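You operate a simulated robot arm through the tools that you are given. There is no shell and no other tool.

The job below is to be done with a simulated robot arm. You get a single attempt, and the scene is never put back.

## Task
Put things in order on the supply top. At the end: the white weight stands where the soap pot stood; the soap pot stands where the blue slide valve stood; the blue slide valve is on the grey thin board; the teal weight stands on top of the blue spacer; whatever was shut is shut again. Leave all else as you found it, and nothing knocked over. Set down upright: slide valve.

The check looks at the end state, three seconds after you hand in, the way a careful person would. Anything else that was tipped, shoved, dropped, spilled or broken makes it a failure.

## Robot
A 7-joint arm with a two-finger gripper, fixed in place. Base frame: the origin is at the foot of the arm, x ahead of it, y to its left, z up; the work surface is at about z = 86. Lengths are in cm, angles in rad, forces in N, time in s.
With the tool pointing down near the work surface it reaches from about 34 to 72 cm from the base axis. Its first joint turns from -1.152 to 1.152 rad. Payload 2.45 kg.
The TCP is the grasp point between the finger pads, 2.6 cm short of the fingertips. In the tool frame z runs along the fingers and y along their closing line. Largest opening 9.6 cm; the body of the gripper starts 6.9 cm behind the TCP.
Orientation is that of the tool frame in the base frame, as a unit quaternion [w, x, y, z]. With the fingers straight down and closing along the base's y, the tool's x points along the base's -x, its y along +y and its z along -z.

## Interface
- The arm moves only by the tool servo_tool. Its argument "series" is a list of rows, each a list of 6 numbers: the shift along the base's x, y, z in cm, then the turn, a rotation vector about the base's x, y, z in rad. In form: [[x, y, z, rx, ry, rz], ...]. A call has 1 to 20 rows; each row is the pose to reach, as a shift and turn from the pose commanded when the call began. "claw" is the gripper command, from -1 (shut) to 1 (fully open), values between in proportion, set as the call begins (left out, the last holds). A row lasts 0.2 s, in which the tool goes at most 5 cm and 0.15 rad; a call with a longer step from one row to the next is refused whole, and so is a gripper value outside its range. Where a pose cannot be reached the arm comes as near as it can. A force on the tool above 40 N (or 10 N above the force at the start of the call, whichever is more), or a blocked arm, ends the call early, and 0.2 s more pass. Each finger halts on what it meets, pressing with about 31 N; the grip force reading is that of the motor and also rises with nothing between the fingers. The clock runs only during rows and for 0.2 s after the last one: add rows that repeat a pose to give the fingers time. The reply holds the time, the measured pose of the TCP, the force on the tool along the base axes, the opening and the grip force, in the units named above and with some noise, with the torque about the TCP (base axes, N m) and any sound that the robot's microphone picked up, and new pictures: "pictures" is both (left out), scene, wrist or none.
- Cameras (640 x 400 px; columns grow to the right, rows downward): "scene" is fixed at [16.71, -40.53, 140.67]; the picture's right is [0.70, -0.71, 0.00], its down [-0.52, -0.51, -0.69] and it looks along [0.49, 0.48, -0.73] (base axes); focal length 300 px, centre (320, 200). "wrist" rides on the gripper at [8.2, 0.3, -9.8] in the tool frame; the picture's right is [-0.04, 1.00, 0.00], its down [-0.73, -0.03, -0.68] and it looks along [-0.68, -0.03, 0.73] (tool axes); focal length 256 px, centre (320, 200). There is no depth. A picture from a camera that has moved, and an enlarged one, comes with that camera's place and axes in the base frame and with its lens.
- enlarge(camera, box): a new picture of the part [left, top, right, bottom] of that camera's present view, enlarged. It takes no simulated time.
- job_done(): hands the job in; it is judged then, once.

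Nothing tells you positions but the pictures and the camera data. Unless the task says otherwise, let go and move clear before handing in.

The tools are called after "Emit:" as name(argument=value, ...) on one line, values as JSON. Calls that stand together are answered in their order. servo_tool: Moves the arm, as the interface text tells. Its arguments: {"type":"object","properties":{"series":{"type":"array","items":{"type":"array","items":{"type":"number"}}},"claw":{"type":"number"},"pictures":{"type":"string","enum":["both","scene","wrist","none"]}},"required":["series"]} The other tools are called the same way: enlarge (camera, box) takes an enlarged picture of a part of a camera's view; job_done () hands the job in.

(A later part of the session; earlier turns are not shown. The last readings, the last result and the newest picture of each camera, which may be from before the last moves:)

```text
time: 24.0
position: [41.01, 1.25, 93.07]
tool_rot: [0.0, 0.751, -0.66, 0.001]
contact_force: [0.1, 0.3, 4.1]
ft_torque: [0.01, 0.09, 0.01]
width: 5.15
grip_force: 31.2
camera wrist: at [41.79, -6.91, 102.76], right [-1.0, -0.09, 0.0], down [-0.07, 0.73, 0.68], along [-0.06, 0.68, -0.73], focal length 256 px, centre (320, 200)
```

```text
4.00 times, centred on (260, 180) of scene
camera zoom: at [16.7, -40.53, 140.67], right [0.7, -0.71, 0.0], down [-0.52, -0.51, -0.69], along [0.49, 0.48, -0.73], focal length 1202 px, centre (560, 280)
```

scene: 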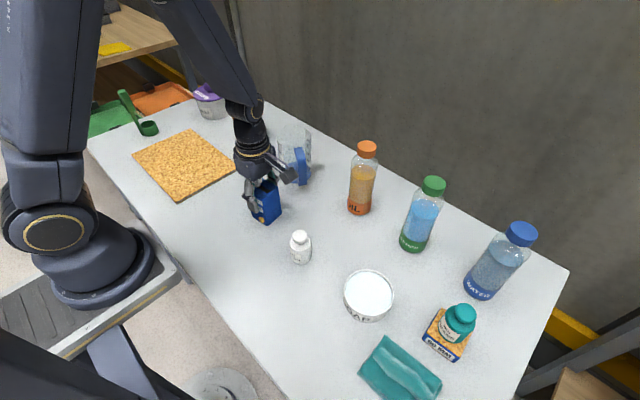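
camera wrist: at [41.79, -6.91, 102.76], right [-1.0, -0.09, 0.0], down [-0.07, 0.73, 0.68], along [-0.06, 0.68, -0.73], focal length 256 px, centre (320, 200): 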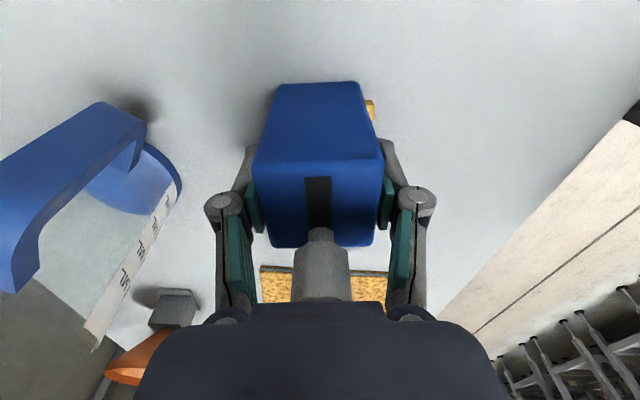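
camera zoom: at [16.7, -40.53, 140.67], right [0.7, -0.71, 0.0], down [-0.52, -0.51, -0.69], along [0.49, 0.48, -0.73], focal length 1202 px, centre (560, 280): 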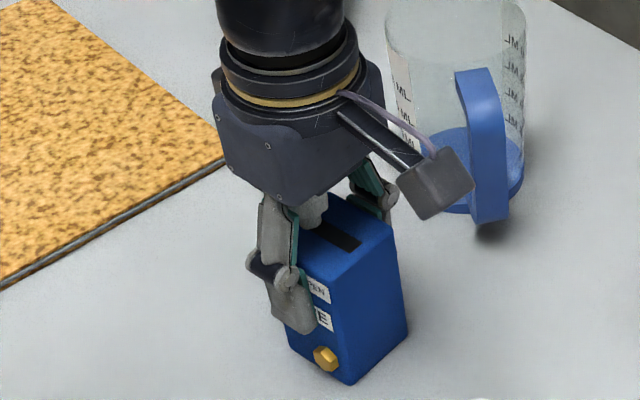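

The grip reads 5.15 cm and the knob is untouched. I'll lift straight up and check.

Emit:
servo_tool(series=[[0, 0, 0.7, 0, 0, 0], [0, 0, 2, 0, 0, 0], [0, 0, 5, 0, 0, 0], [0, 0, 8, 0, 0, 0], [0, 0, 10, 0, 0, 0], [0, 0, 10, 0, 0, 0]])

```text
time: 25.4
position: [41.07, 1.17, 103.1]
tool_rot: [0.0, 0.752, -0.66, 0.0]
contact_force: [-0.3, -0.5, -1.9]
ft_torque: [-0.01, -0.03, -0.05]
width: 5.14
grip_force: 31.3
camera wrist: at [41.93, -6.95, 112.8], right [-1.0, -0.09, 0.0], down [-0.07, 0.73, 0.68], along [-0.06, 0.68, -0.73], focal length 256 px, centre (320, 200)
```

scene: 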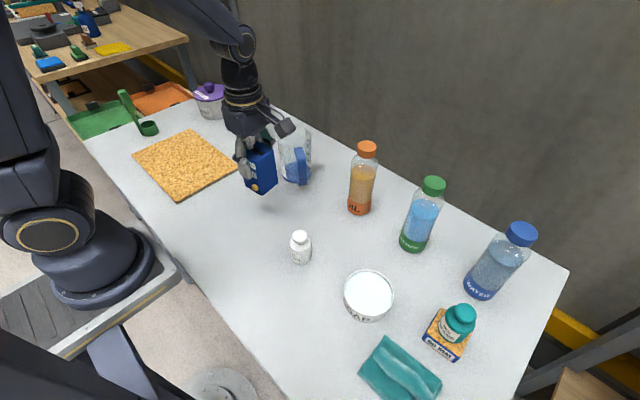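
wrist: 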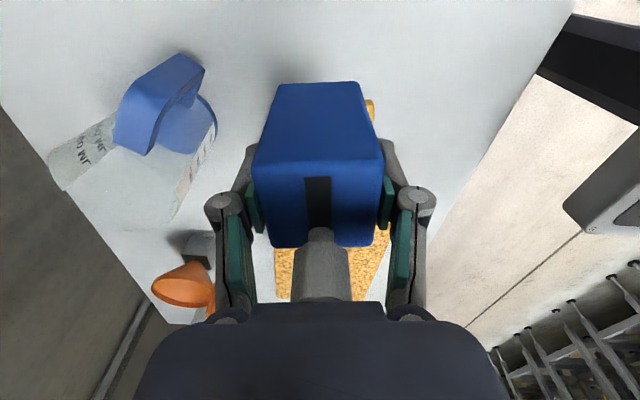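

The valve is held level. I'll carry it over the middle of the board.

Emit:
servo_tool(series=[[-0.3, 3, 0, 0, 0, 0], [-0.7, 7.5, 0, 0, 0, 0], [-1.1, 12, 0, 0, 0, 0], [-1.5, 16.5, 0, 0, 0, 0], [-1.9, 21, 0, 0, 0, 0], [-2.2, 25.5, 0, 0, 0, 0], [-2.5, 29, 0, 0, 0, 0], [-2.5, 30, 0, 0, 0, 0], [-2.5, 30, 0, 0, 0, 0]])

```text
time: 27.4
position: [38.69, 31.17, 102.95]
tool_rot: [0.0, 0.752, -0.659, 0.0]
contact_force: [-0.3, 0.0, -1.4]
ft_torque: [-0.04, -0.02, 0.05]
width: 5.12
grip_force: 30.6
camera wrist: at [39.37, 23.04, 112.7], right [-1.0, -0.09, 0.0], down [-0.07, 0.73, 0.68], along [-0.06, 0.68, -0.73], focal length 256 px, centre (320, 200)
```

scene: 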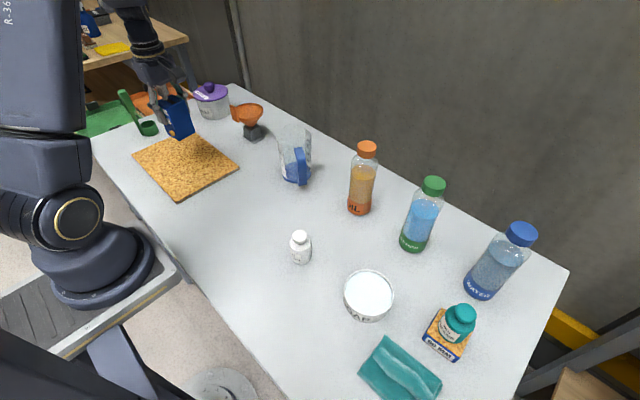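
wrist: 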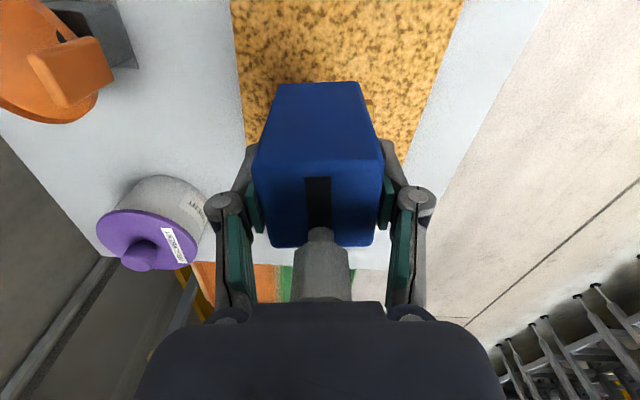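

The valve is well inside the board outline. I'll lower it to just above the board, then slowly to contact.

Emit:
servo_tool(series=[[0, 0, -3, 0, 0, 0], [0, 0, -6, 0, 0, 0], [0, 0, -7.5, 0, 0, 0], [0, 0, -8, 0, 0, 0], [0, 0, -8.2, 0, 0, 0], [0, 0, -8.4, 0, 0, 0], [0, 0, -8.4, 0, 0, 0]])

Emit:
enlarge(camera="scene", box=[110, 80, 250, 200])

```text
time: 29.0
position: [38.54, 31.14, 94.6]
tool_rot: [-0.001, 0.752, -0.659, 0.0]
contact_force: [-0.1, 1.1, -2.2]
ft_torque: [-0.04, -0.01, -0.01]
width: 5.17
grip_force: 31.1
camera wrist: at [39.37, 23.03, 104.29], right [-1.0, -0.09, 0.0], down [-0.07, 0.73, 0.68], along [-0.06, 0.68, -0.73], focal length 256 px, centre (320, 200)
```

scene: 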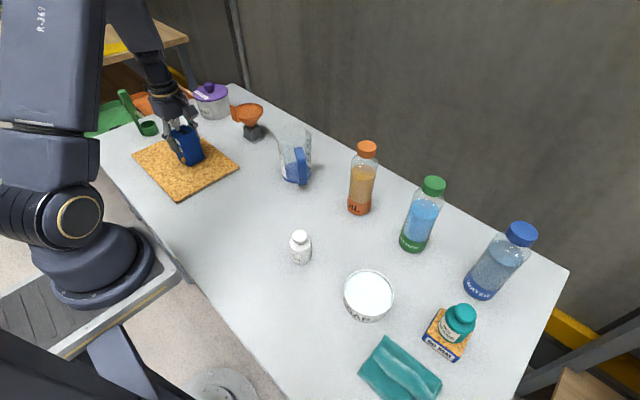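
wrist: 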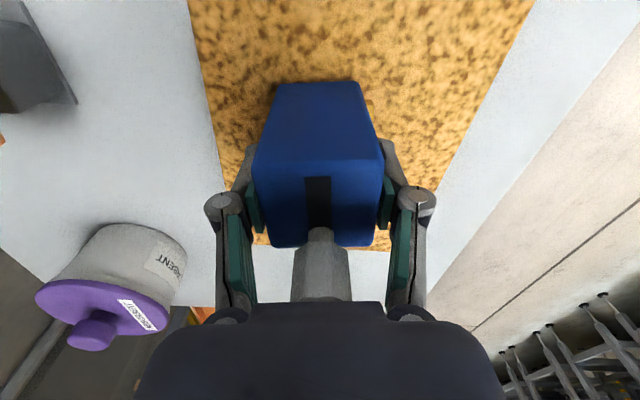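

```text
3.33 times, centred on (180, 140) of scene
camera zoom: at [16.71, -40.53, 140.67], right [0.7, -0.71, 0.0], down [-0.52, -0.51, -0.69], along [0.49, 0.48, -0.73], focal length 1001 px, centre (787, 400)
```

zoom: 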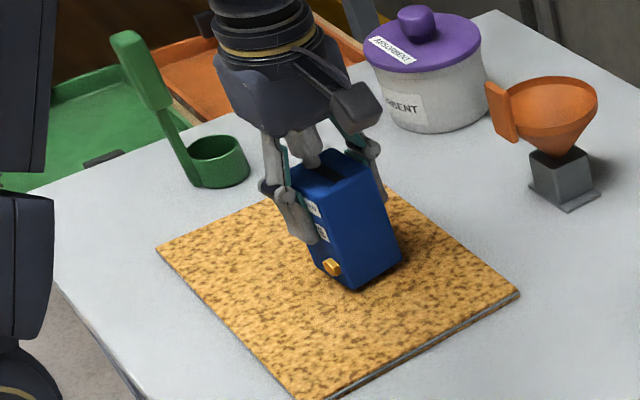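

There is still a small gap. I'll lower in small steps.

Emit:
servo_tool(series=[[0, 0, -0.15, 0, 0, 0], [0, 0, -0.3, 0, 0, 0], [0, 0, -0.4, 0, 0, 0], [0, 0, -0.4, 0, 0, 0]], pictures="none")

```text
time: 30.0
position: [38.59, 31.12, 94.22]
tool_rot: [0.0, 0.752, -0.66, 0.0]
contact_force: [0.0, 0.2, -2.1]
ft_torque: [0.01, 0.0, 0.01]
width: 5.14
grip_force: 31.4
```

Emit:
servo_tool(series=[[0, 0, -0.1, 0, 0, 0], [0, 0, -0.2, 0, 0, 0], [0, 0, -0.3, 0, 0, 0], [0, 0, -0.3, 0, 0, 0]], pictures="none")

```text
time: 31.0
position: [38.63, 31.05, 94.02]
tool_rot: [-0.001, 0.752, -0.66, 0.0]
contact_force: [-1.9, -4.6, 20.4]
ft_torque: [-0.14, 0.09, 0.0]
width: 5.18
grip_force: 31.0
```

It has touched the board with about 20 N. I'll ease off slightly, then release.

Emit:
servo_tool(series=[[0, 0, 0.12, 0, 0, 0], [0, 0, 0.12, 0, 0, 0]], pictures="none")

Emit:
servo_tool(series=[[0, 0, 0, 0, 0, 0], [0, 0, 0, 0, 0, 0], [0, 0, 0, 0, 0, 0], [0, 0, 0, 0, 0, 0]], claw=0.6)

```text
time: 31.6
position: [38.58, 31.19, 93.94]
tool_rot: [0.0, 0.751, -0.66, 0.0]
contact_force: [0.7, -0.3, 2.6]
ft_torque: [0.17, -0.18, -0.02]
width: 5.13
grip_force: 31.1
```

```text
time: 32.6
position: [38.6, 31.15, 94.04]
tool_rot: [0.0, 0.751, -0.66, -0.001]
contact_force: [-0.3, 0.6, 0.2]
ft_torque: [0.0, 0.04, -0.01]
width: 7.67
grip_force: 0.1
camera wrist: at [39.37, 23.07, 103.75], right [-1.0, -0.09, 0.0], down [-0.07, 0.73, 0.68], along [-0.06, 0.68, -0.73], focal length 256 px, centre (320, 200)
```

scene: 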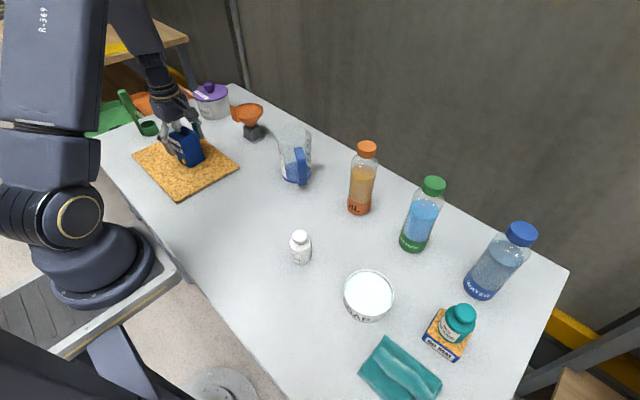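
wrist: 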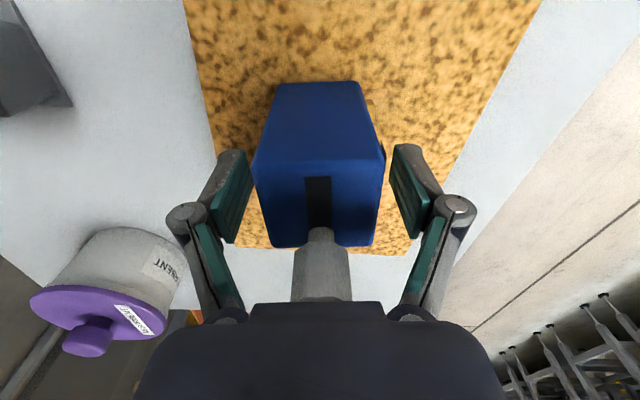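

The valve is released and standing upright. I'll raise straight up and verify.

Emit:
servo_tool(series=[[0, 0, 1, 0, 0, 0], [0, 0, 4, 0, 0, 0], [0, 0, 8, 0, 0, 0], [0, 0, 12, 0, 0, 0], [0, 0, 15, 0, 0, 0], [0, 0, 15, 0, 0, 0]])

Emit:
enlarge(camera="scene", box=[110, 80, 250, 200])

```text
time: 34.0
position: [38.5, 31.11, 109.06]
tool_rot: [0.0, 0.752, -0.659, -0.001]
contact_force: [0.5, 0.9, 0.1]
ft_torque: [-0.02, 0.02, -0.01]
width: 7.66
grip_force: 0.1
camera wrist: at [39.31, 22.97, 118.81], right [-1.0, -0.09, 0.0], down [-0.07, 0.73, 0.68], along [-0.06, 0.68, -0.73], focal length 256 px, centre (320, 200)
```

scene: 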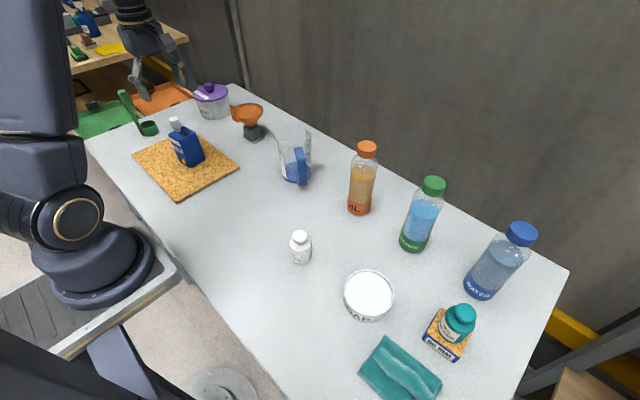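
wrist: 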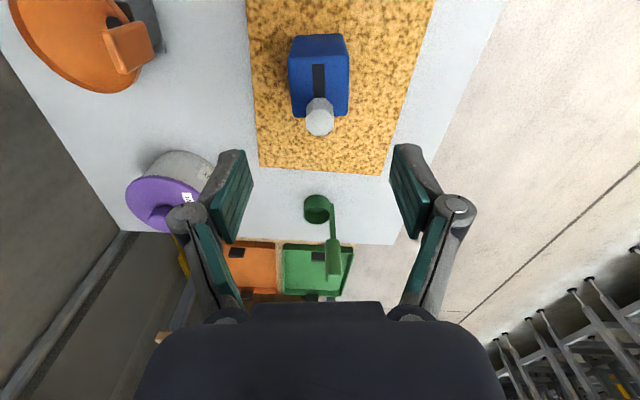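

```text
3.33 times, centred on (180, 140) of scene
camera zoom: at [16.71, -40.53, 140.67], right [0.7, -0.71, 0.0], down [-0.52, -0.51, -0.69], along [0.49, 0.48, -0.73], focal length 1001 px, centre (787, 400)
```

zoom: 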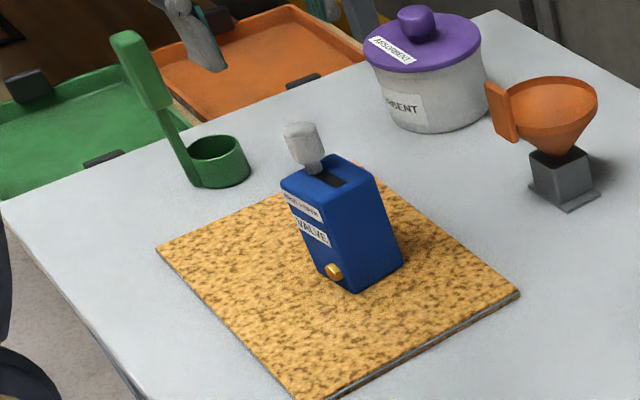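

The valve stands upright on the board with its knob still at SHUT. Next is the soap pot: I'll turn the tool back, open fully, and go to a viewing pose in front of the pot.

Emit:
servo_tool(series=[[0, -4.3, 0, 0, 0, -0.13], [0, -8.6, 0, 0, 0, -0.26], [0, -12.9, 0, 0, 0, -0.39], [0, -17.2, 0, 0, 0, -0.52], [0, -21.5, 0, 0, 0, -0.65], [0, -25.8, 0, 0, 0, -0.78], [0, -30.1, 0, 0, 0, -0.91], [0, -34.4, 0, 0, 0, -1.04], [0, -38.7, 0, 0, 0, -1.17], [0, -43, 0, 0, 0, -1.3], [0, -47.3, 0, 0, 0, -1.43], [-0.5, -51.6, 0, 0, 0, -1.56], [-1, -55.9, -2, 0, 0, -1.7], [-1.5, -60.1, -4, 0, 0, -1.7], [-1.5, -60.1, -4, 0, 0, -1.7]], claw=1)

```text
time: 37.2
position: [37.02, -28.87, 104.88]
tool_rot: [0.0, 0.0, 1.0, -0.001]
contact_force: [-0.7, 0.2, -0.1]
ft_torque: [0.03, -0.04, -0.01]
width: 9.59
grip_force: 0.0
camera wrist: at [28.89, -28.5, 114.7], right [0.04, 1.0, 0.0], down [0.73, -0.03, 0.68], along [0.68, -0.03, -0.73], focal length 256 px, centre (320, 200)
```

scene: 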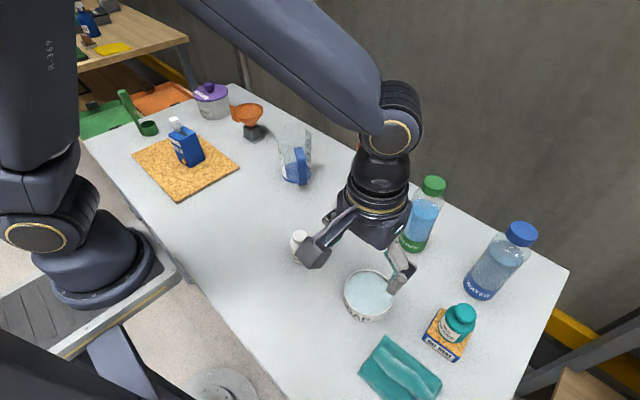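
wrist: 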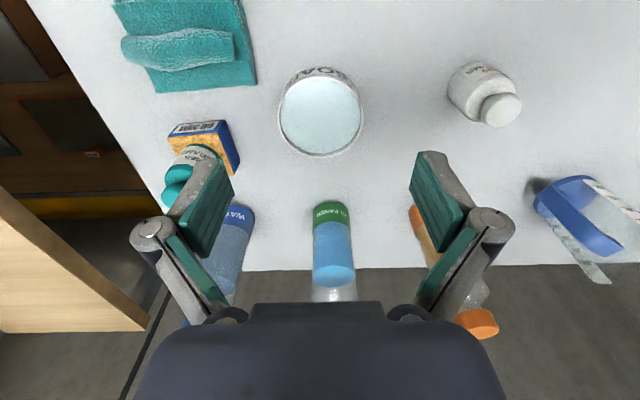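

I'm lined up with the pot. I'll move over it and down to about 5 cm above the rim for a fine alignment look.

Emit:
servo_tool(series=[[2, 0, -2, 0, 0, 0], [4.1, 0, -5, 0, 0, 0], [4.1, 0, -8, 0, 0, 0], [4.1, 0, -8, 0, 0, 0]])

Emit:
enlarge(camera="wrist", box=[190, 50, 450, 250])

```text
time: 38.2
position: [41.17, -28.93, 97.08]
tool_rot: [0.0, 0.0, 1.0, 0.001]
contact_force: [-0.6, 0.7, -0.4]
ft_torque: [0.01, 0.03, 0.01]
width: 9.59
grip_force: 0.0
camera wrist: at [33.08, -28.55, 106.71], right [0.04, 1.0, 0.0], down [0.73, -0.03, 0.68], along [0.68, -0.03, -0.73], focal length 256 px, centre (320, 200)
```

scene: 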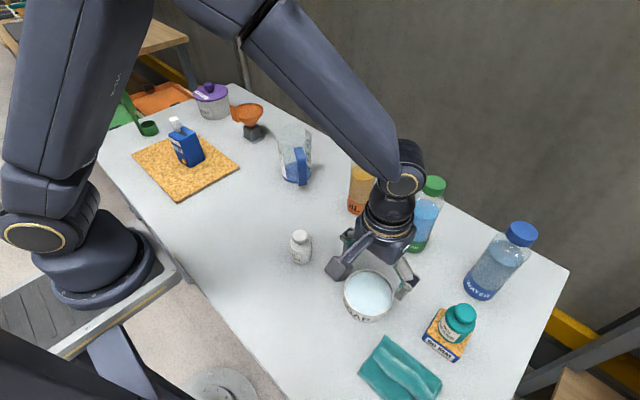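
wrist: 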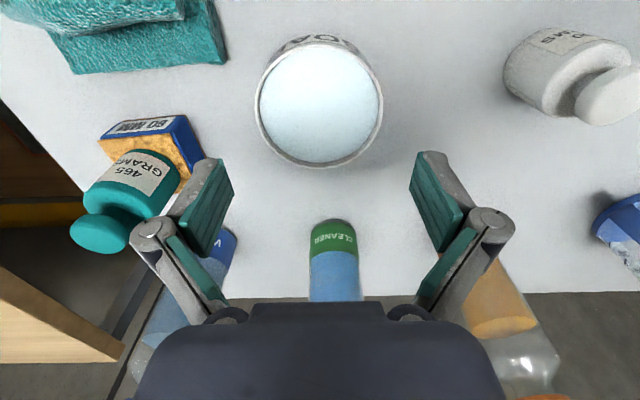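

```text
2.00 times, centred on (320, 150) of wrist
camera zoom: at [33.08, -28.55, 106.71], right [0.04, 1.0, 0.0], down [0.73, -0.03, 0.68], along [0.68, -0.03, -0.73], focal length 512 px, centre (320, 300)
```

zoom: 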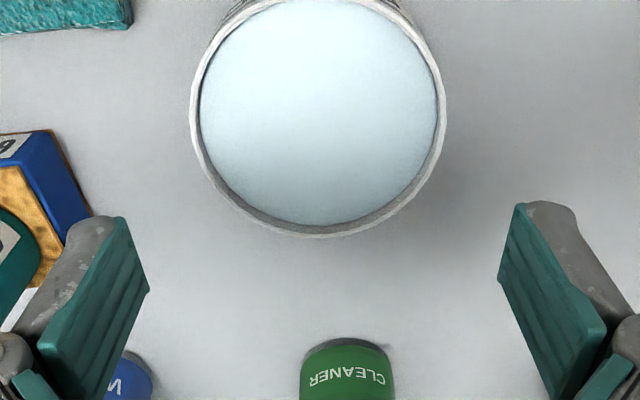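

Emit:
enlarge(camera="wrist", box=[240, 25, 400, 175])

```text
2.67 times, centred on (320, 100) of wrist
camera zoom: at [33.08, -28.55, 106.71], right [0.04, 1.0, 0.0], down [0.73, -0.03, 0.68], along [0.68, -0.03, -0.73], focal length 683 px, centre (320, 467)
```

zoom: 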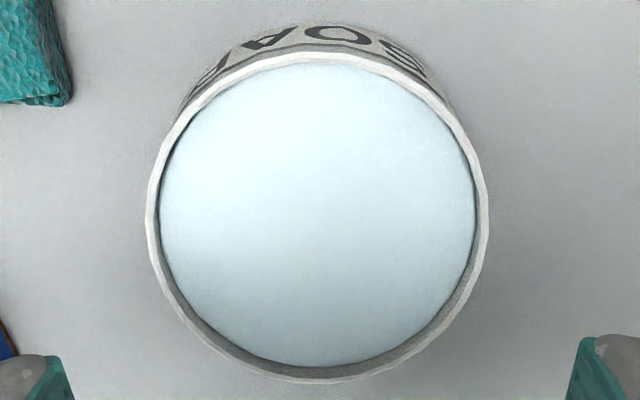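

The pot measures about 9.04 cm across with its rim at z≈89.3, centred under the tool to within about 1 mm. That leaves roughly 0.28 cm per side. I'll go down until the fingertips are just above the rim and check again.

Emit:
servo_tool(series=[[0, 0, -1.5, 0, 0, 0], [0, 0, -3, 0, 0, 0], [0, 0, -4.3, 0, 0, 0], [0, 0, -4.3, 0, 0, 0], [0, 0, -4.3, 0, 0, 0]])

Emit:
enlarge(camera="wrist", box=[200, 60, 440, 240])

Emit:
enlarge(camera="scene", box=[320, 220, 430, 330])

```text
time: 39.4
position: [41.18, -28.98, 92.78]
tool_rot: [0.0, 0.0, 1.0, 0.0]
contact_force: [0.2, 0.8, -0.6]
ft_torque: [0.01, -0.05, -0.01]
width: 9.59
grip_force: 0.0
camera wrist: at [33.11, -28.56, 102.4], right [0.04, 1.0, 0.0], down [0.73, -0.03, 0.68], along [0.68, -0.03, -0.73], focal length 256 px, centre (320, 200)
```

scene: 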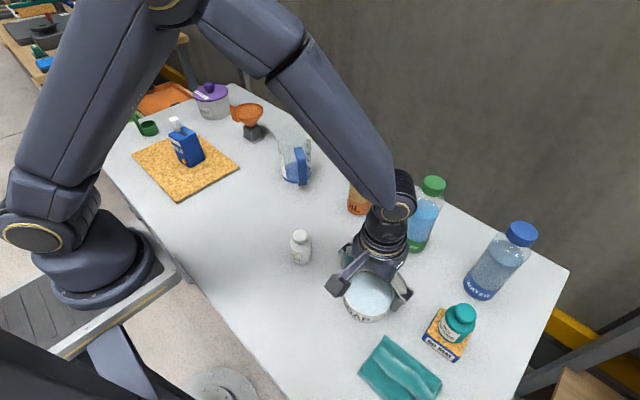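
wrist: 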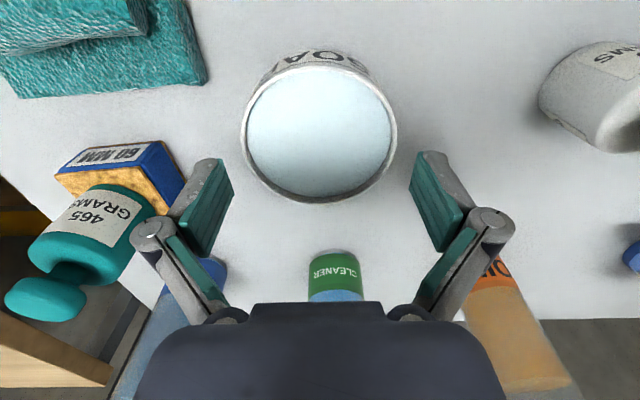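

```text
2.22 times, centred on (320, 150) of wrist
camera zoom: at [33.11, -28.56, 102.4], right [0.04, 1.0, 0.0], down [0.73, -0.03, 0.68], along [0.68, -0.03, -0.73], focal length 569 px, centre (320, 311)
```

zoom: 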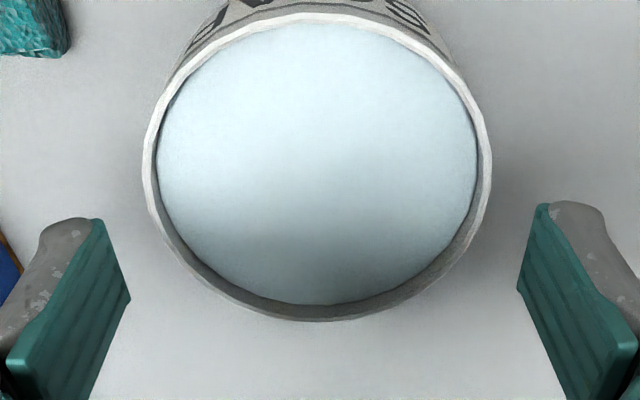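

```text
3.64 times, centred on (375, 275) of scene
camera zoom: at [16.71, -40.53, 140.67], right [0.7, -0.71, 0.0], down [-0.52, -0.51, -0.69], along [0.49, 0.48, -0.73], focal length 1092 px, centre (120, -73)
```

zoom: 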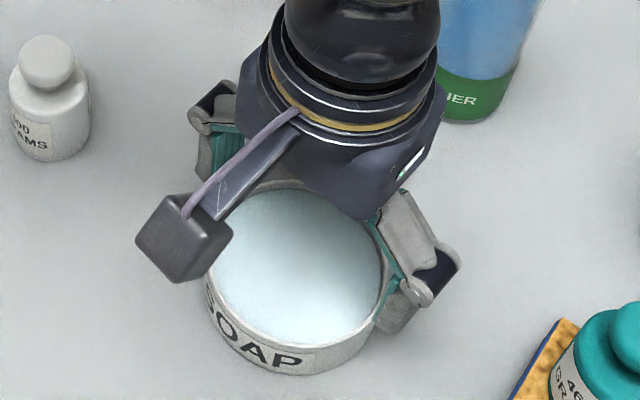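

Relative to the fingers the pot centre is only about 0.07 cm off in y. I'll apply that correction and ease the tips down past the rim, watching the force.

Emit:
servo_tool(series=[[0, -0.07, 0, 0, 0, 0], [0, -0.07, -0.5, 0, 0, 0], [0, -0.07, -1, 0, 0, 0], [0, -0.07, -1.5, 0, 0, 0], [0, -0.07, -1.8, 0, 0, 0], [0, -0.07, -1.8, 0, 0, 0]])

Emit:
enlarge(camera="wrist", box=[200, 80, 440, 260])

Emit:
enlarge(camera="scene", box=[320, 220, 430, 330])

```text
time: 40.8
position: [41.13, -28.97, 90.9]
tool_rot: [-0.001, -0.001, 1.0, 0.0]
contact_force: [0.3, 0.6, 0.0]
ft_torque: [-0.01, 0.02, 0.02]
width: 9.59
grip_force: 0.0
camera wrist: at [33.1, -28.65, 100.62], right [0.04, 1.0, 0.0], down [0.73, -0.03, 0.68], along [0.68, -0.03, -0.73], focal length 256 px, centre (320, 200)
```

scene: 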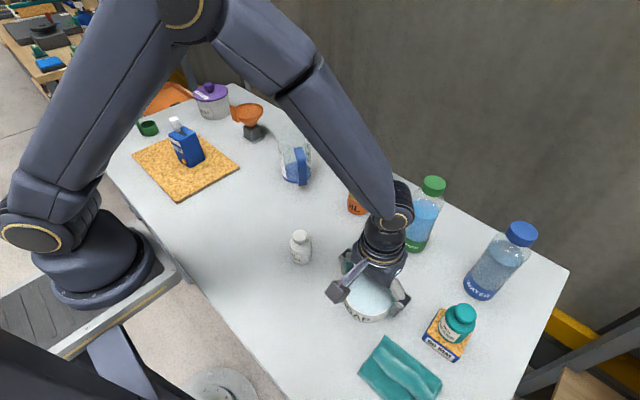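
wrist: 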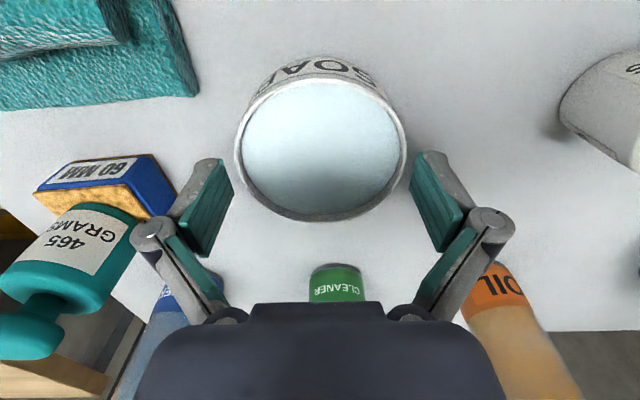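

```text
2.22 times, centred on (320, 170) of wrist
camera zoom: at [33.1, -28.65, 100.62], right [0.04, 1.0, 0.0], down [0.73, -0.03, 0.68], along [0.68, -0.03, -0.73], focal length 569 px, centre (320, 267)
```

zoom: 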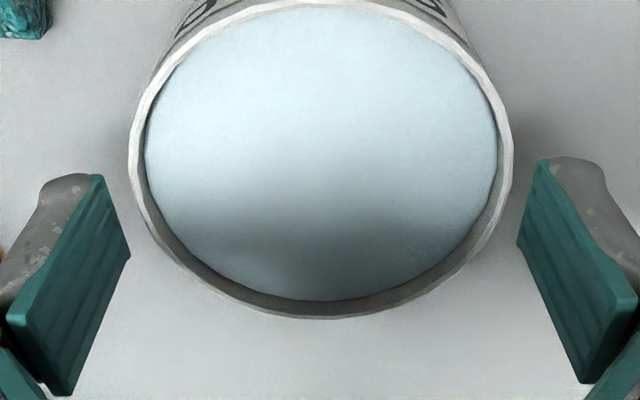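

```text
3.64 times, centred on (375, 275) of scene
camera zoom: at [16.71, -40.53, 140.67], right [0.7, -0.71, 0.0], down [-0.52, -0.51, -0.69], along [0.49, 0.48, -0.73], focal length 1092 px, centre (120, -73)
```

zoom: 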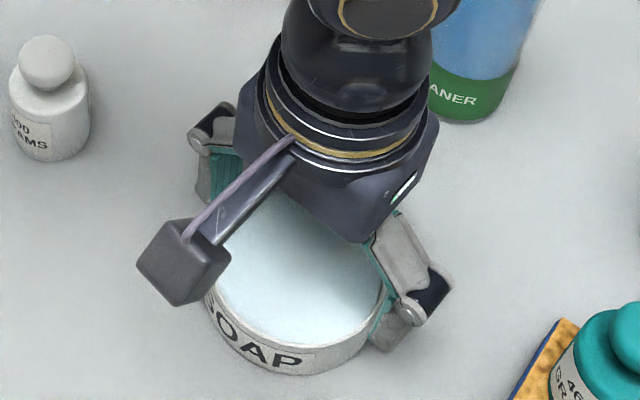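

The tips are past the rim with no contact force, and the pot is evenly spaced between the pads. I'll lower to grip height, then close.

Emit:
servo_tool(series=[[0, 0, -0.5, 0, 0, 0], [0, 0, -1, 0, 0, 0], [0, 0, -1.5, 0, 0, 0], [0, 0, -1.8, 0, 0, 0], [0, 0, -1.8, 0, 0, 0]], pictures="wrist")

Emit:
servo_tool(series=[[0, 0, 0, 0, 0, 0], [0, 0, 0, 0, 0, 0], [0, 0, 0, 0, 0, 0]], claw=-1)

```text
time: 42.0
position: [41.11, -29.04, 89.12]
tool_rot: [0.0, -0.001, 1.0, 0.0]
contact_force: [-1.0, 0.3, -0.2]
ft_torque: [-0.01, 0.0, -0.01]
width: 9.6
grip_force: 0.0
camera wrist: at [33.1, -28.68, 98.82], right [0.04, 1.0, 0.0], down [0.73, -0.03, 0.68], along [0.68, -0.03, -0.73], focal length 256 px, centre (320, 200)
```

wrist: 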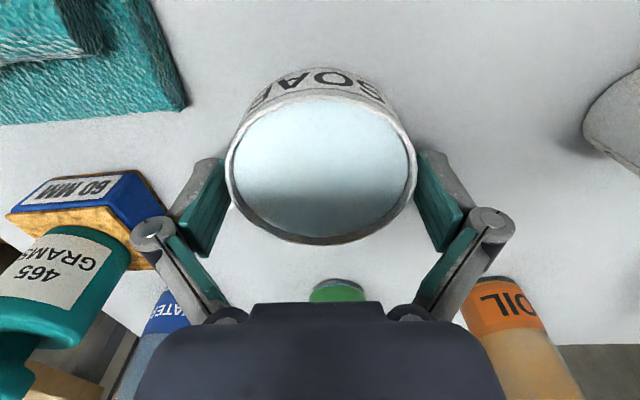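

```text
time: 42.8
position: [41.21, -29.0, 89.21]
tool_rot: [0.0, -0.001, 1.0, 0.001]
contact_force: [-0.8, 3.5, 5.2]
ft_torque: [0.19, 0.19, -0.02]
width: 8.92
grip_force: 31.2
camera wrist: at [33.09, -28.67, 98.85], right [0.04, 1.0, 0.0], down [0.73, -0.03, 0.68], along [0.68, -0.03, -0.73], focal length 256 px, centre (320, 200)
```

scene: 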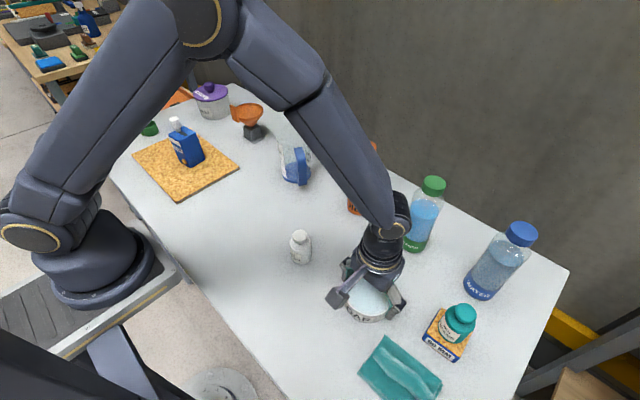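
wrist: 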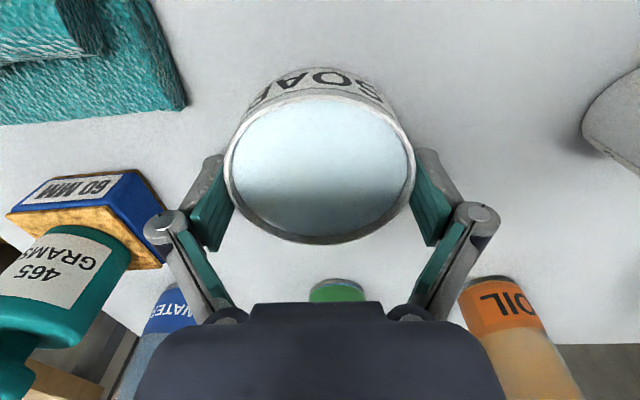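

The pot is held at 8.92 cm. I'll lift slowly and keep it level because it's full.

Emit:
servo_tool(series=[[0, 0, 0.2, 0, 0, 0], [0, 0, 0.6, 0, 0, 0], [0, 0, 1.2, 0, 0, 0], [0, 0, 2, 0, 0, 0], [0, 0, 3, 0, 0, 0], [0, 0, 4, 0, 0, 0], [0, 0, 5, 0, 0, 0], [0, 0, 6, 0, 0, 0], [0, 0, 7, 0, 0, 0], [0, 0, 8, 0, 0, 0], [0, 0, 9, 0, 0, 0], [0, 0, 10, 0, 0, 0], [0, 0, 11, 0, 0, 0], [0, 0, 11.6, 0, 0, 0], [0, 0, 12, 0, 0, 0], [0, 0, 12, 0, 0, 0]])

Emit:
enlarge(camera="wrist", box=[200, 50, 440, 260])

```text
time: 46.2
position: [41.36, -28.96, 101.17]
tool_rot: [0.0, -0.001, 1.0, 0.0]
contact_force: [0.1, 0.1, -2.0]
ft_torque: [0.04, -0.05, 0.03]
width: 8.94
grip_force: 30.9
camera wrist: at [33.1, -28.65, 110.83], right [0.04, 1.0, 0.0], down [0.73, -0.03, 0.68], along [0.68, -0.03, -0.73], focal length 256 px, centre (320, 200)
```

scene: 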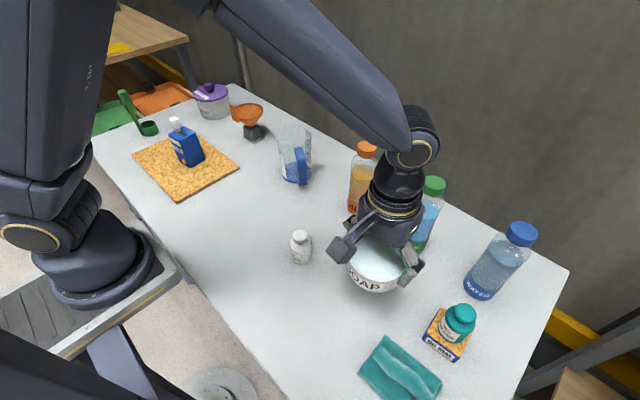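
wrist: 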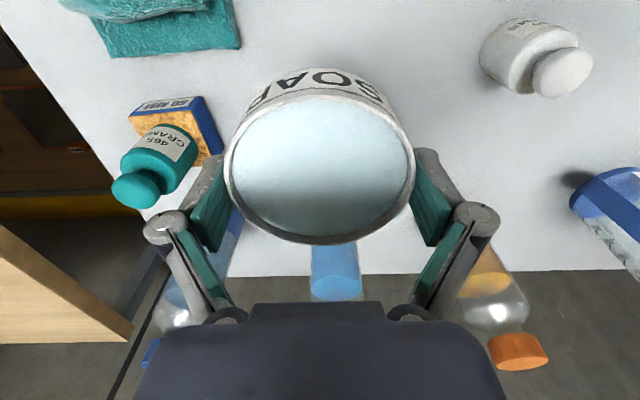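

```text
1.90 times, centred on (320, 155) of wrist
camera zoom: at [33.1, -28.65, 110.83], right [0.04, 1.0, 0.0], down [0.73, -0.03, 0.68], along [0.68, -0.03, -0.73], focal length 488 px, centre (320, 286)
```

zoom: 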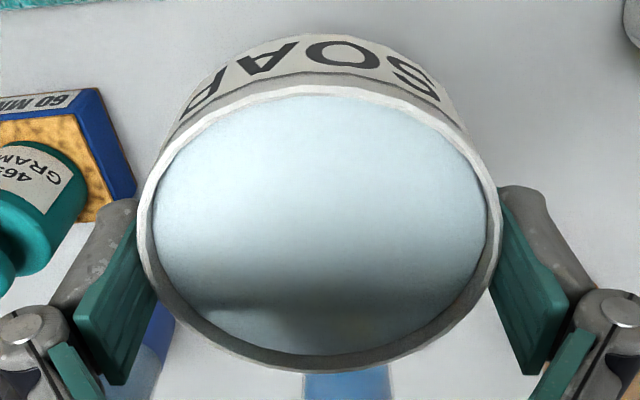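

The pot came up level with nothing spilled. I'll carry it slowly, with gentle starts and stops, to above the valve's old spot.

Emit:
servo_tool(series=[[0, 0.3, 0, 0, 0, 0], [0, 1.0, 0, 0, 0, 0], [0, 2.1, 0, 0, 0, 0], [0, 3.6, 0, 0, 0, 0], [0, 5.5, 0, 0, 0, 0], [0, 7.4, 0, 0, 0, 0], [0, 9.3, 0, 0, 0, 0], [0, 11.2, 0, 0, 0, 0], [0, 13.1, 0, 0, 0, 0], [0, 15.0, 0, 0, 0, 0], [-0.1, 16.9, 0, 0, 0, 0], [-0.1, 18.8, 0, 0, 0, 0], [-0.1, 20.7, 0, 0, 0, 0], [-0.1, 22.6, 0, 0, 0, 0], [-0.1, 24.5, 0, 0, 0, 0], [-0.1, 26.4, 0, 0, 0, 0], [-0.1, 28, 0, 0, 0, 0], [-0.1, 29.1, 0, 0, 0, 0], [-0.1, 29.8, 0, 0, 0, 0], [-0.1, 30.15, 0, 0, 0, 0]])

```text
time: 50.4
position: [41.03, 1.13, 101.13]
tool_rot: [0.0, -0.001, 1.0, 0.001]
contact_force: [0.2, 0.5, -2.2]
ft_torque: [0.01, -0.01, 0.02]
width: 8.94
grip_force: 30.8
camera wrist: at [32.95, 1.48, 110.86], right [0.04, 1.0, 0.0], down [0.73, -0.03, 0.68], along [0.68, -0.03, -0.73], focal length 256 px, centre (320, 200)
```

scene: 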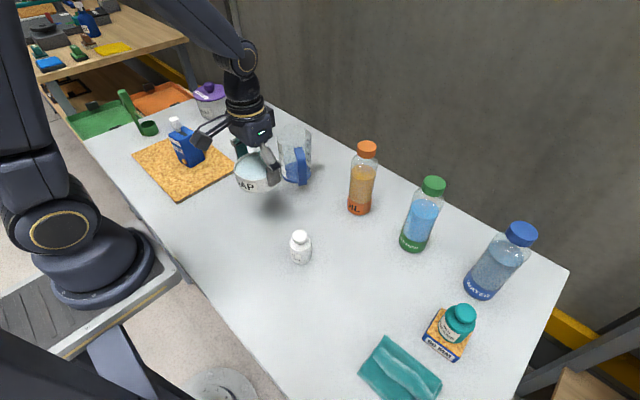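
wrist: 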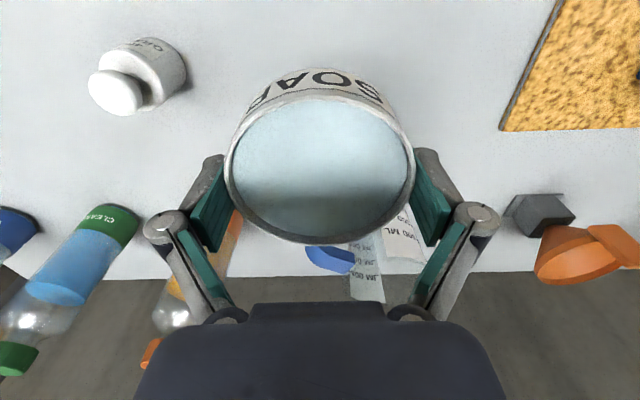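

The pot is over the valve's old position with clear space around it. I'll lower it slowly.

Emit:
servo_tool(series=[[0, 0, -0.3, 0, 0, 0], [0, 0, -0.9, 0, 0, 0], [0, 0, -1.8, 0, 0, 0], [0, 0, -3, 0, 0, 0], [0, 0, -4.2, 0, 0, 0], [0, 0, -5.4, 0, 0, 0], [0, 0, -6.6, 0, 0, 0], [0, 0, -7.8, 0, 0, 0], [0, 0, -9, 0, 0, 0], [0, 0, -10, 0, 0, 0], [0, 0, -10.8, 0, 0, 0], [0, 0, -11.3, 0, 0, 0], [0, 0, -11.6, 0, 0, 0], [0, 0, -11.75, 0, 0, 0], [0, 0, -11.75, 0, 0, 0]])

```text
time: 53.6
position: [41.03, 1.09, 89.34]
tool_rot: [0.0, 0.0, 1.0, 0.0]
contact_force: [-0.5, 0.0, -1.9]
ft_torque: [0.0, -0.03, 0.0]
width: 8.92
grip_force: 31.0
camera wrist: at [32.98, 1.5, 99.11], right [0.04, 1.0, 0.0], down [0.73, -0.03, 0.68], along [0.68, -0.03, -0.73], focal length 256 px, centre (320, 200)
```

scene: 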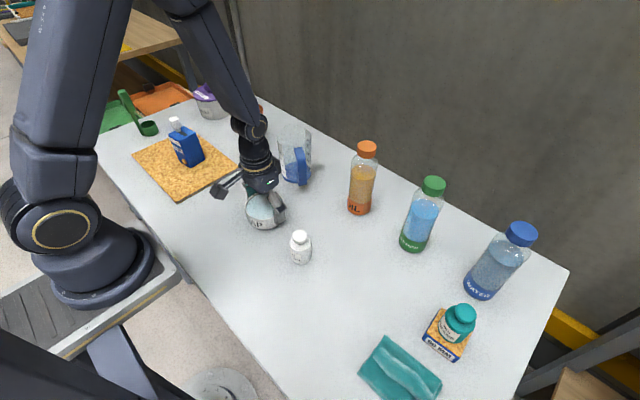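
wrist: 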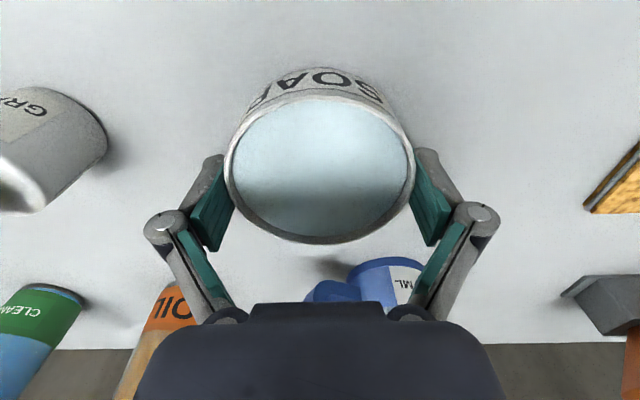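

Emit:
servo_tool(series=[[0, 0, -0.08, 0, 0, 0], [0, 0, -0.16, 0, 0, 0], [0, 0, -0.22, 0, 0, 0], [0, 0, -0.22, 0, 0, 0]], pictures="none")

```text
time: 54.6
position: [41.02, 1.12, 89.12]
tool_rot: [-0.001, 0.0, 1.0, 0.0]
contact_force: [-0.1, -0.4, -1.7]
ft_torque: [0.03, 0.01, 0.01]
width: 8.93
grip_force: 30.9
```

Emit:
servo_tool(series=[[0, 0, -0.06, 0, 0, 0], [0, 0, -0.12, 0, 0, 0], [0, 0, -0.12, 0, 0, 0]], pictures="none")

```text
time: 55.4
position: [41.06, 1.25, 89.13]
tool_rot: [0.0, 0.0, 1.0, 0.0]
contact_force: [-2.9, 0.3, 17.2]
ft_torque: [0.0, 0.06, -0.11]
width: 8.97
grip_force: 31.3
```

The pot is now on the table. I'll ease off slightly and open fully.

Emit:
servo_tool(series=[[0, 0, 0.08, 0, 0, 0], [0, 0, 0.08, 0, 0, 0]], pictures="none")

Emit:
servo_tool(series=[[0, 0, 0, 0, 0, 0], [0, 0, 0, 0, 0, 0], [0, 0, 0, 0, 0, 0]], claw=1)

Emit:
enlarge(camera="wrist", box=[200, 60, 440, 260])

```text
time: 56.0
position: [41.08, 1.12, 89.18]
tool_rot: [0.0, -0.001, 1.0, 0.0]
contact_force: [-0.5, 0.5, -1.9]
ft_torque: [0.03, -0.09, 0.01]
width: 8.92
grip_force: 31.4
```

```text
time: 56.8
position: [41.11, 1.11, 89.08]
tool_rot: [0.0, 0.0, 1.0, 0.0]
contact_force: [-0.1, 0.3, -0.4]
ft_torque: [0.02, 0.02, 0.0]
width: 9.63
grip_force: 0.1
camera wrist: at [33.0, 1.49, 98.82], right [0.04, 1.0, 0.0], down [0.73, -0.03, 0.68], along [0.68, -0.03, -0.73], focal length 256 px, centre (320, 200)
```

scene: 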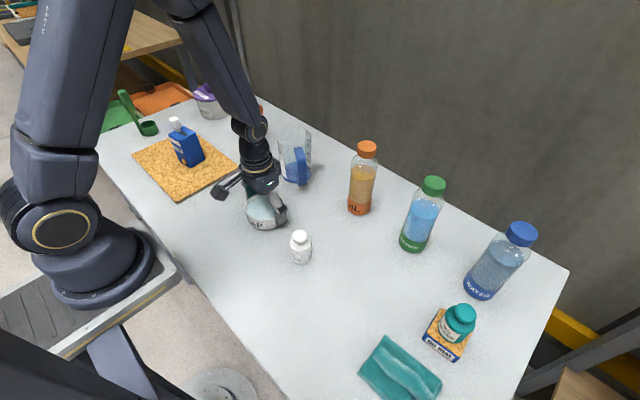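
wrist: 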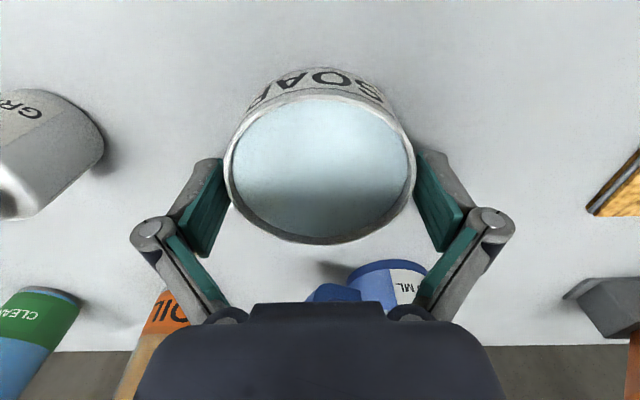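

```text
2.00 times, centred on (320, 160) of wrist
camera zoom: at [33.0, 1.49, 98.82], right [0.04, 1.0, 0.0], down [0.73, -0.03, 0.68], along [0.68, -0.03, -0.73], focal length 512 px, centre (320, 280)
```

zoom: 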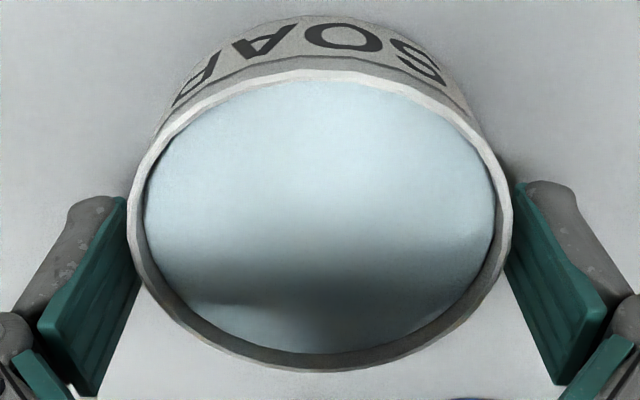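

The fingers are open on both sides of the pot. I'll rise slowly straight up so as not to drag the rim.

Emit:
servo_tool(series=[[0, 0, 0.5, 0, 0, 0], [0, 0, 1, 0, 0, 0], [0, 0, 1.6, 0, 0, 0], [0, 0, 2.4, 0, 0, 0], [0, 0, 3.4, 0, 0, 0], [0, 0, 5, 0, 0, 0], [0, 0, 5, 0, 0, 0]])

Emit:
enlarge(camera="scene", box=[220, 150, 330, 260])

```text
time: 58.4
position: [41.06, 1.09, 94.05]
tool_rot: [0.0, 0.0, 1.0, -0.001]
contact_force: [-0.2, 0.3, 1.2]
ft_torque: [0.03, 0.0, 0.01]
width: 9.61
grip_force: 0.0
camera wrist: at [32.93, 1.48, 103.87], right [0.04, 1.0, 0.0], down [0.73, -0.03, 0.68], along [0.68, -0.03, -0.73], focal length 256 px, centre (320, 200)
```

scene: 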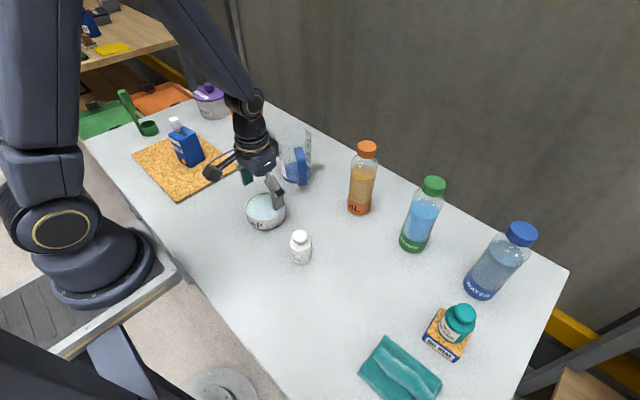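
wrist: 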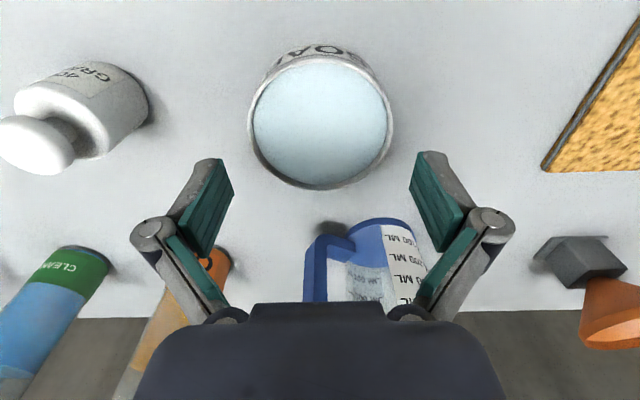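

```text
3.64 times, centred on (275, 205) of scene
camera zoom: at [16.71, -40.53, 140.67], right [0.7, -0.71, 0.0], down [-0.52, -0.51, -0.69], along [0.49, 0.48, -0.73], focal length 1092 px, centre (484, 182)
```

zoom: 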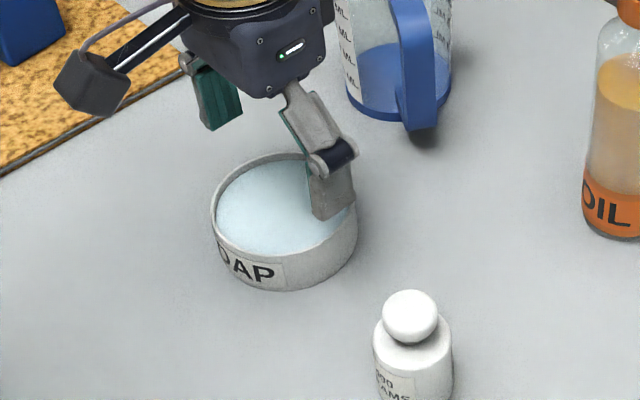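

The soap pot is standing at the valve's old spot, level and undisturbed. Next is the white weight near (38.9,-13): I'll rise, move in front of it and look.

Emit:
servo_tool(series=[[0, 0, 4, 0, 0, 0], [0, 0, 8, 0, 0, 0], [-1, -4, 9, 0, 0, 0], [-2, -8.5, 9, 0, 0, 0], [-3, -12, 9, 0, 0, 0], [-4, -14.1, 9, 0, 0, 0], [-4, -14.1, 9, 0, 0, 0]], claw=0.5)

Emit:
enlarge(camera="wrist", box=[270, 80, 370, 180])

```text
time: 60.0
position: [37.05, -13.01, 103.09]
tool_rot: [0.0, 0.001, 1.0, 0.0]
contact_force: [0.6, 0.7, 0.1]
ft_torque: [-0.02, 0.0, 0.0]
width: 7.21
grip_force: 0.0
camera wrist: at [28.91, -12.64, 112.82], right [0.04, 1.0, 0.0], down [0.73, -0.03, 0.68], along [0.68, -0.03, -0.73], focal length 256 px, centre (320, 200)
```

scene: 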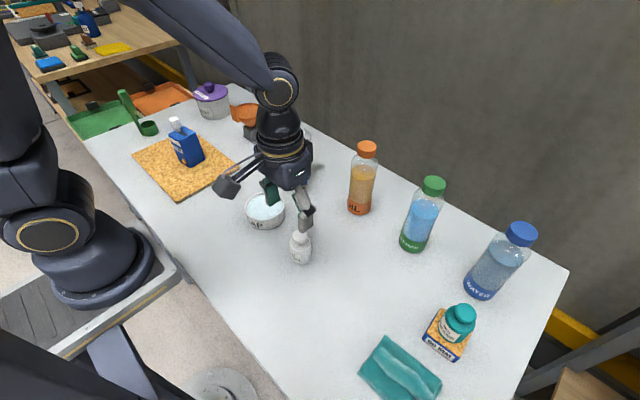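
wrist: 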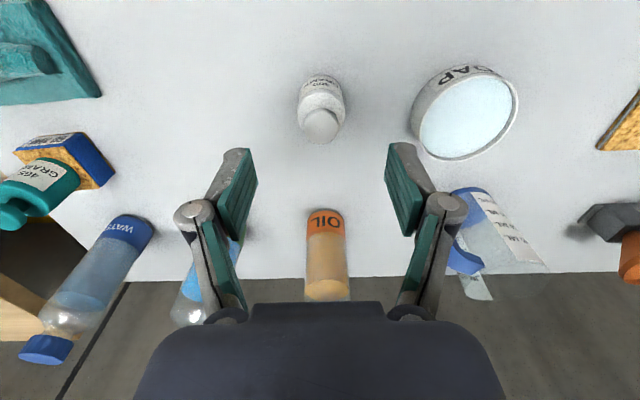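

```text
4.00 times, centred on (320, 130) of wrist
camera zoom: at [28.91, -12.64, 112.82], right [0.04, 1.0, 0.0], down [0.73, -0.03, 0.68], along [0.68, -0.03, -0.73], focal length 1024 px, centre (320, 480)
```

zoom: 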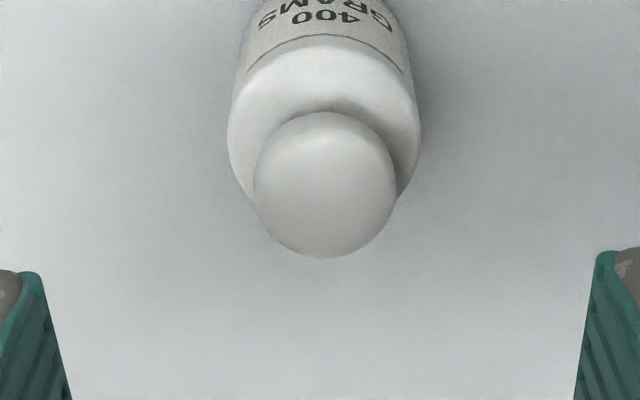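

The white weight is centred at about (39.0,-12.95). I'll move over it and lower around its body.

Emit:
servo_tool(series=[[1, 0.05, -2, 0, 0, 0], [2, 0.05, -4, 0, 0, 0], [2, 0.05, -7, 0, 0, 0], [2, 0.05, -7, 0, 0, 0]], pictures="wrist")

Emit:
servo_tool(series=[[0, 0, -2, 0, 0, 0], [0, 0, -4.5, 0, 0, 0], [0, 0, -6, 0, 0, 0], [0, 0, -6.6, 0, 0, 0], [0, 0, -6.6, 0, 0, 0]], pictures="wrist")

```text
time: 61.0
position: [39.11, -12.76, 96.09]
tool_rot: [-0.001, 0.0, 1.0, 0.0]
contact_force: [-0.3, 0.5, 0.3]
ft_torque: [0.0, 0.02, 0.02]
width: 7.18
grip_force: 0.0
camera wrist: at [30.97, -12.44, 105.81], right [0.04, 1.0, 0.0], down [0.73, -0.03, 0.68], along [0.68, -0.03, -0.73], focal length 256 px, centre (320, 200)
```

wrist: 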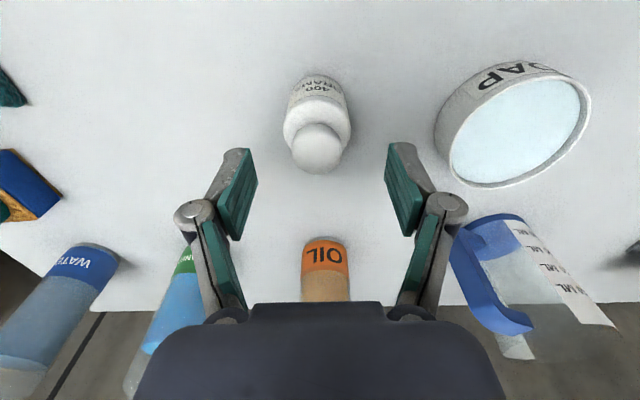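

```text
time: 62.2
position: [39.14, -12.87, 89.46]
tool_rot: [0.0, 0.0, 1.0, 0.0]
contact_force: [-0.3, -0.6, 0.5]
ft_torque: [0.02, -0.03, -0.01]
width: 7.18
grip_force: 0.0
camera wrist: at [30.97, -12.52, 99.24], right [0.04, 1.0, 0.0], down [0.73, -0.03, 0.68], along [0.68, -0.03, -0.73], focal length 256 px, centre (320, 200)
```

wrist: 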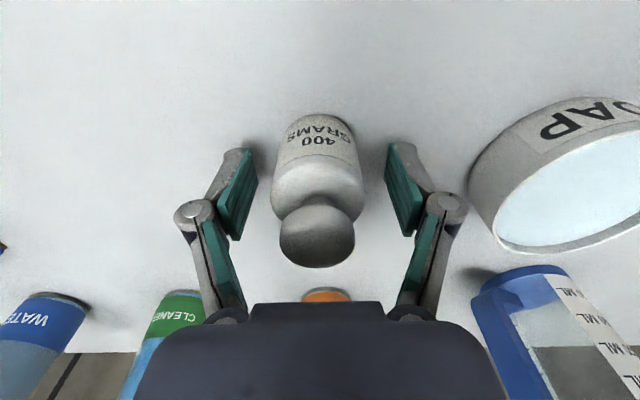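

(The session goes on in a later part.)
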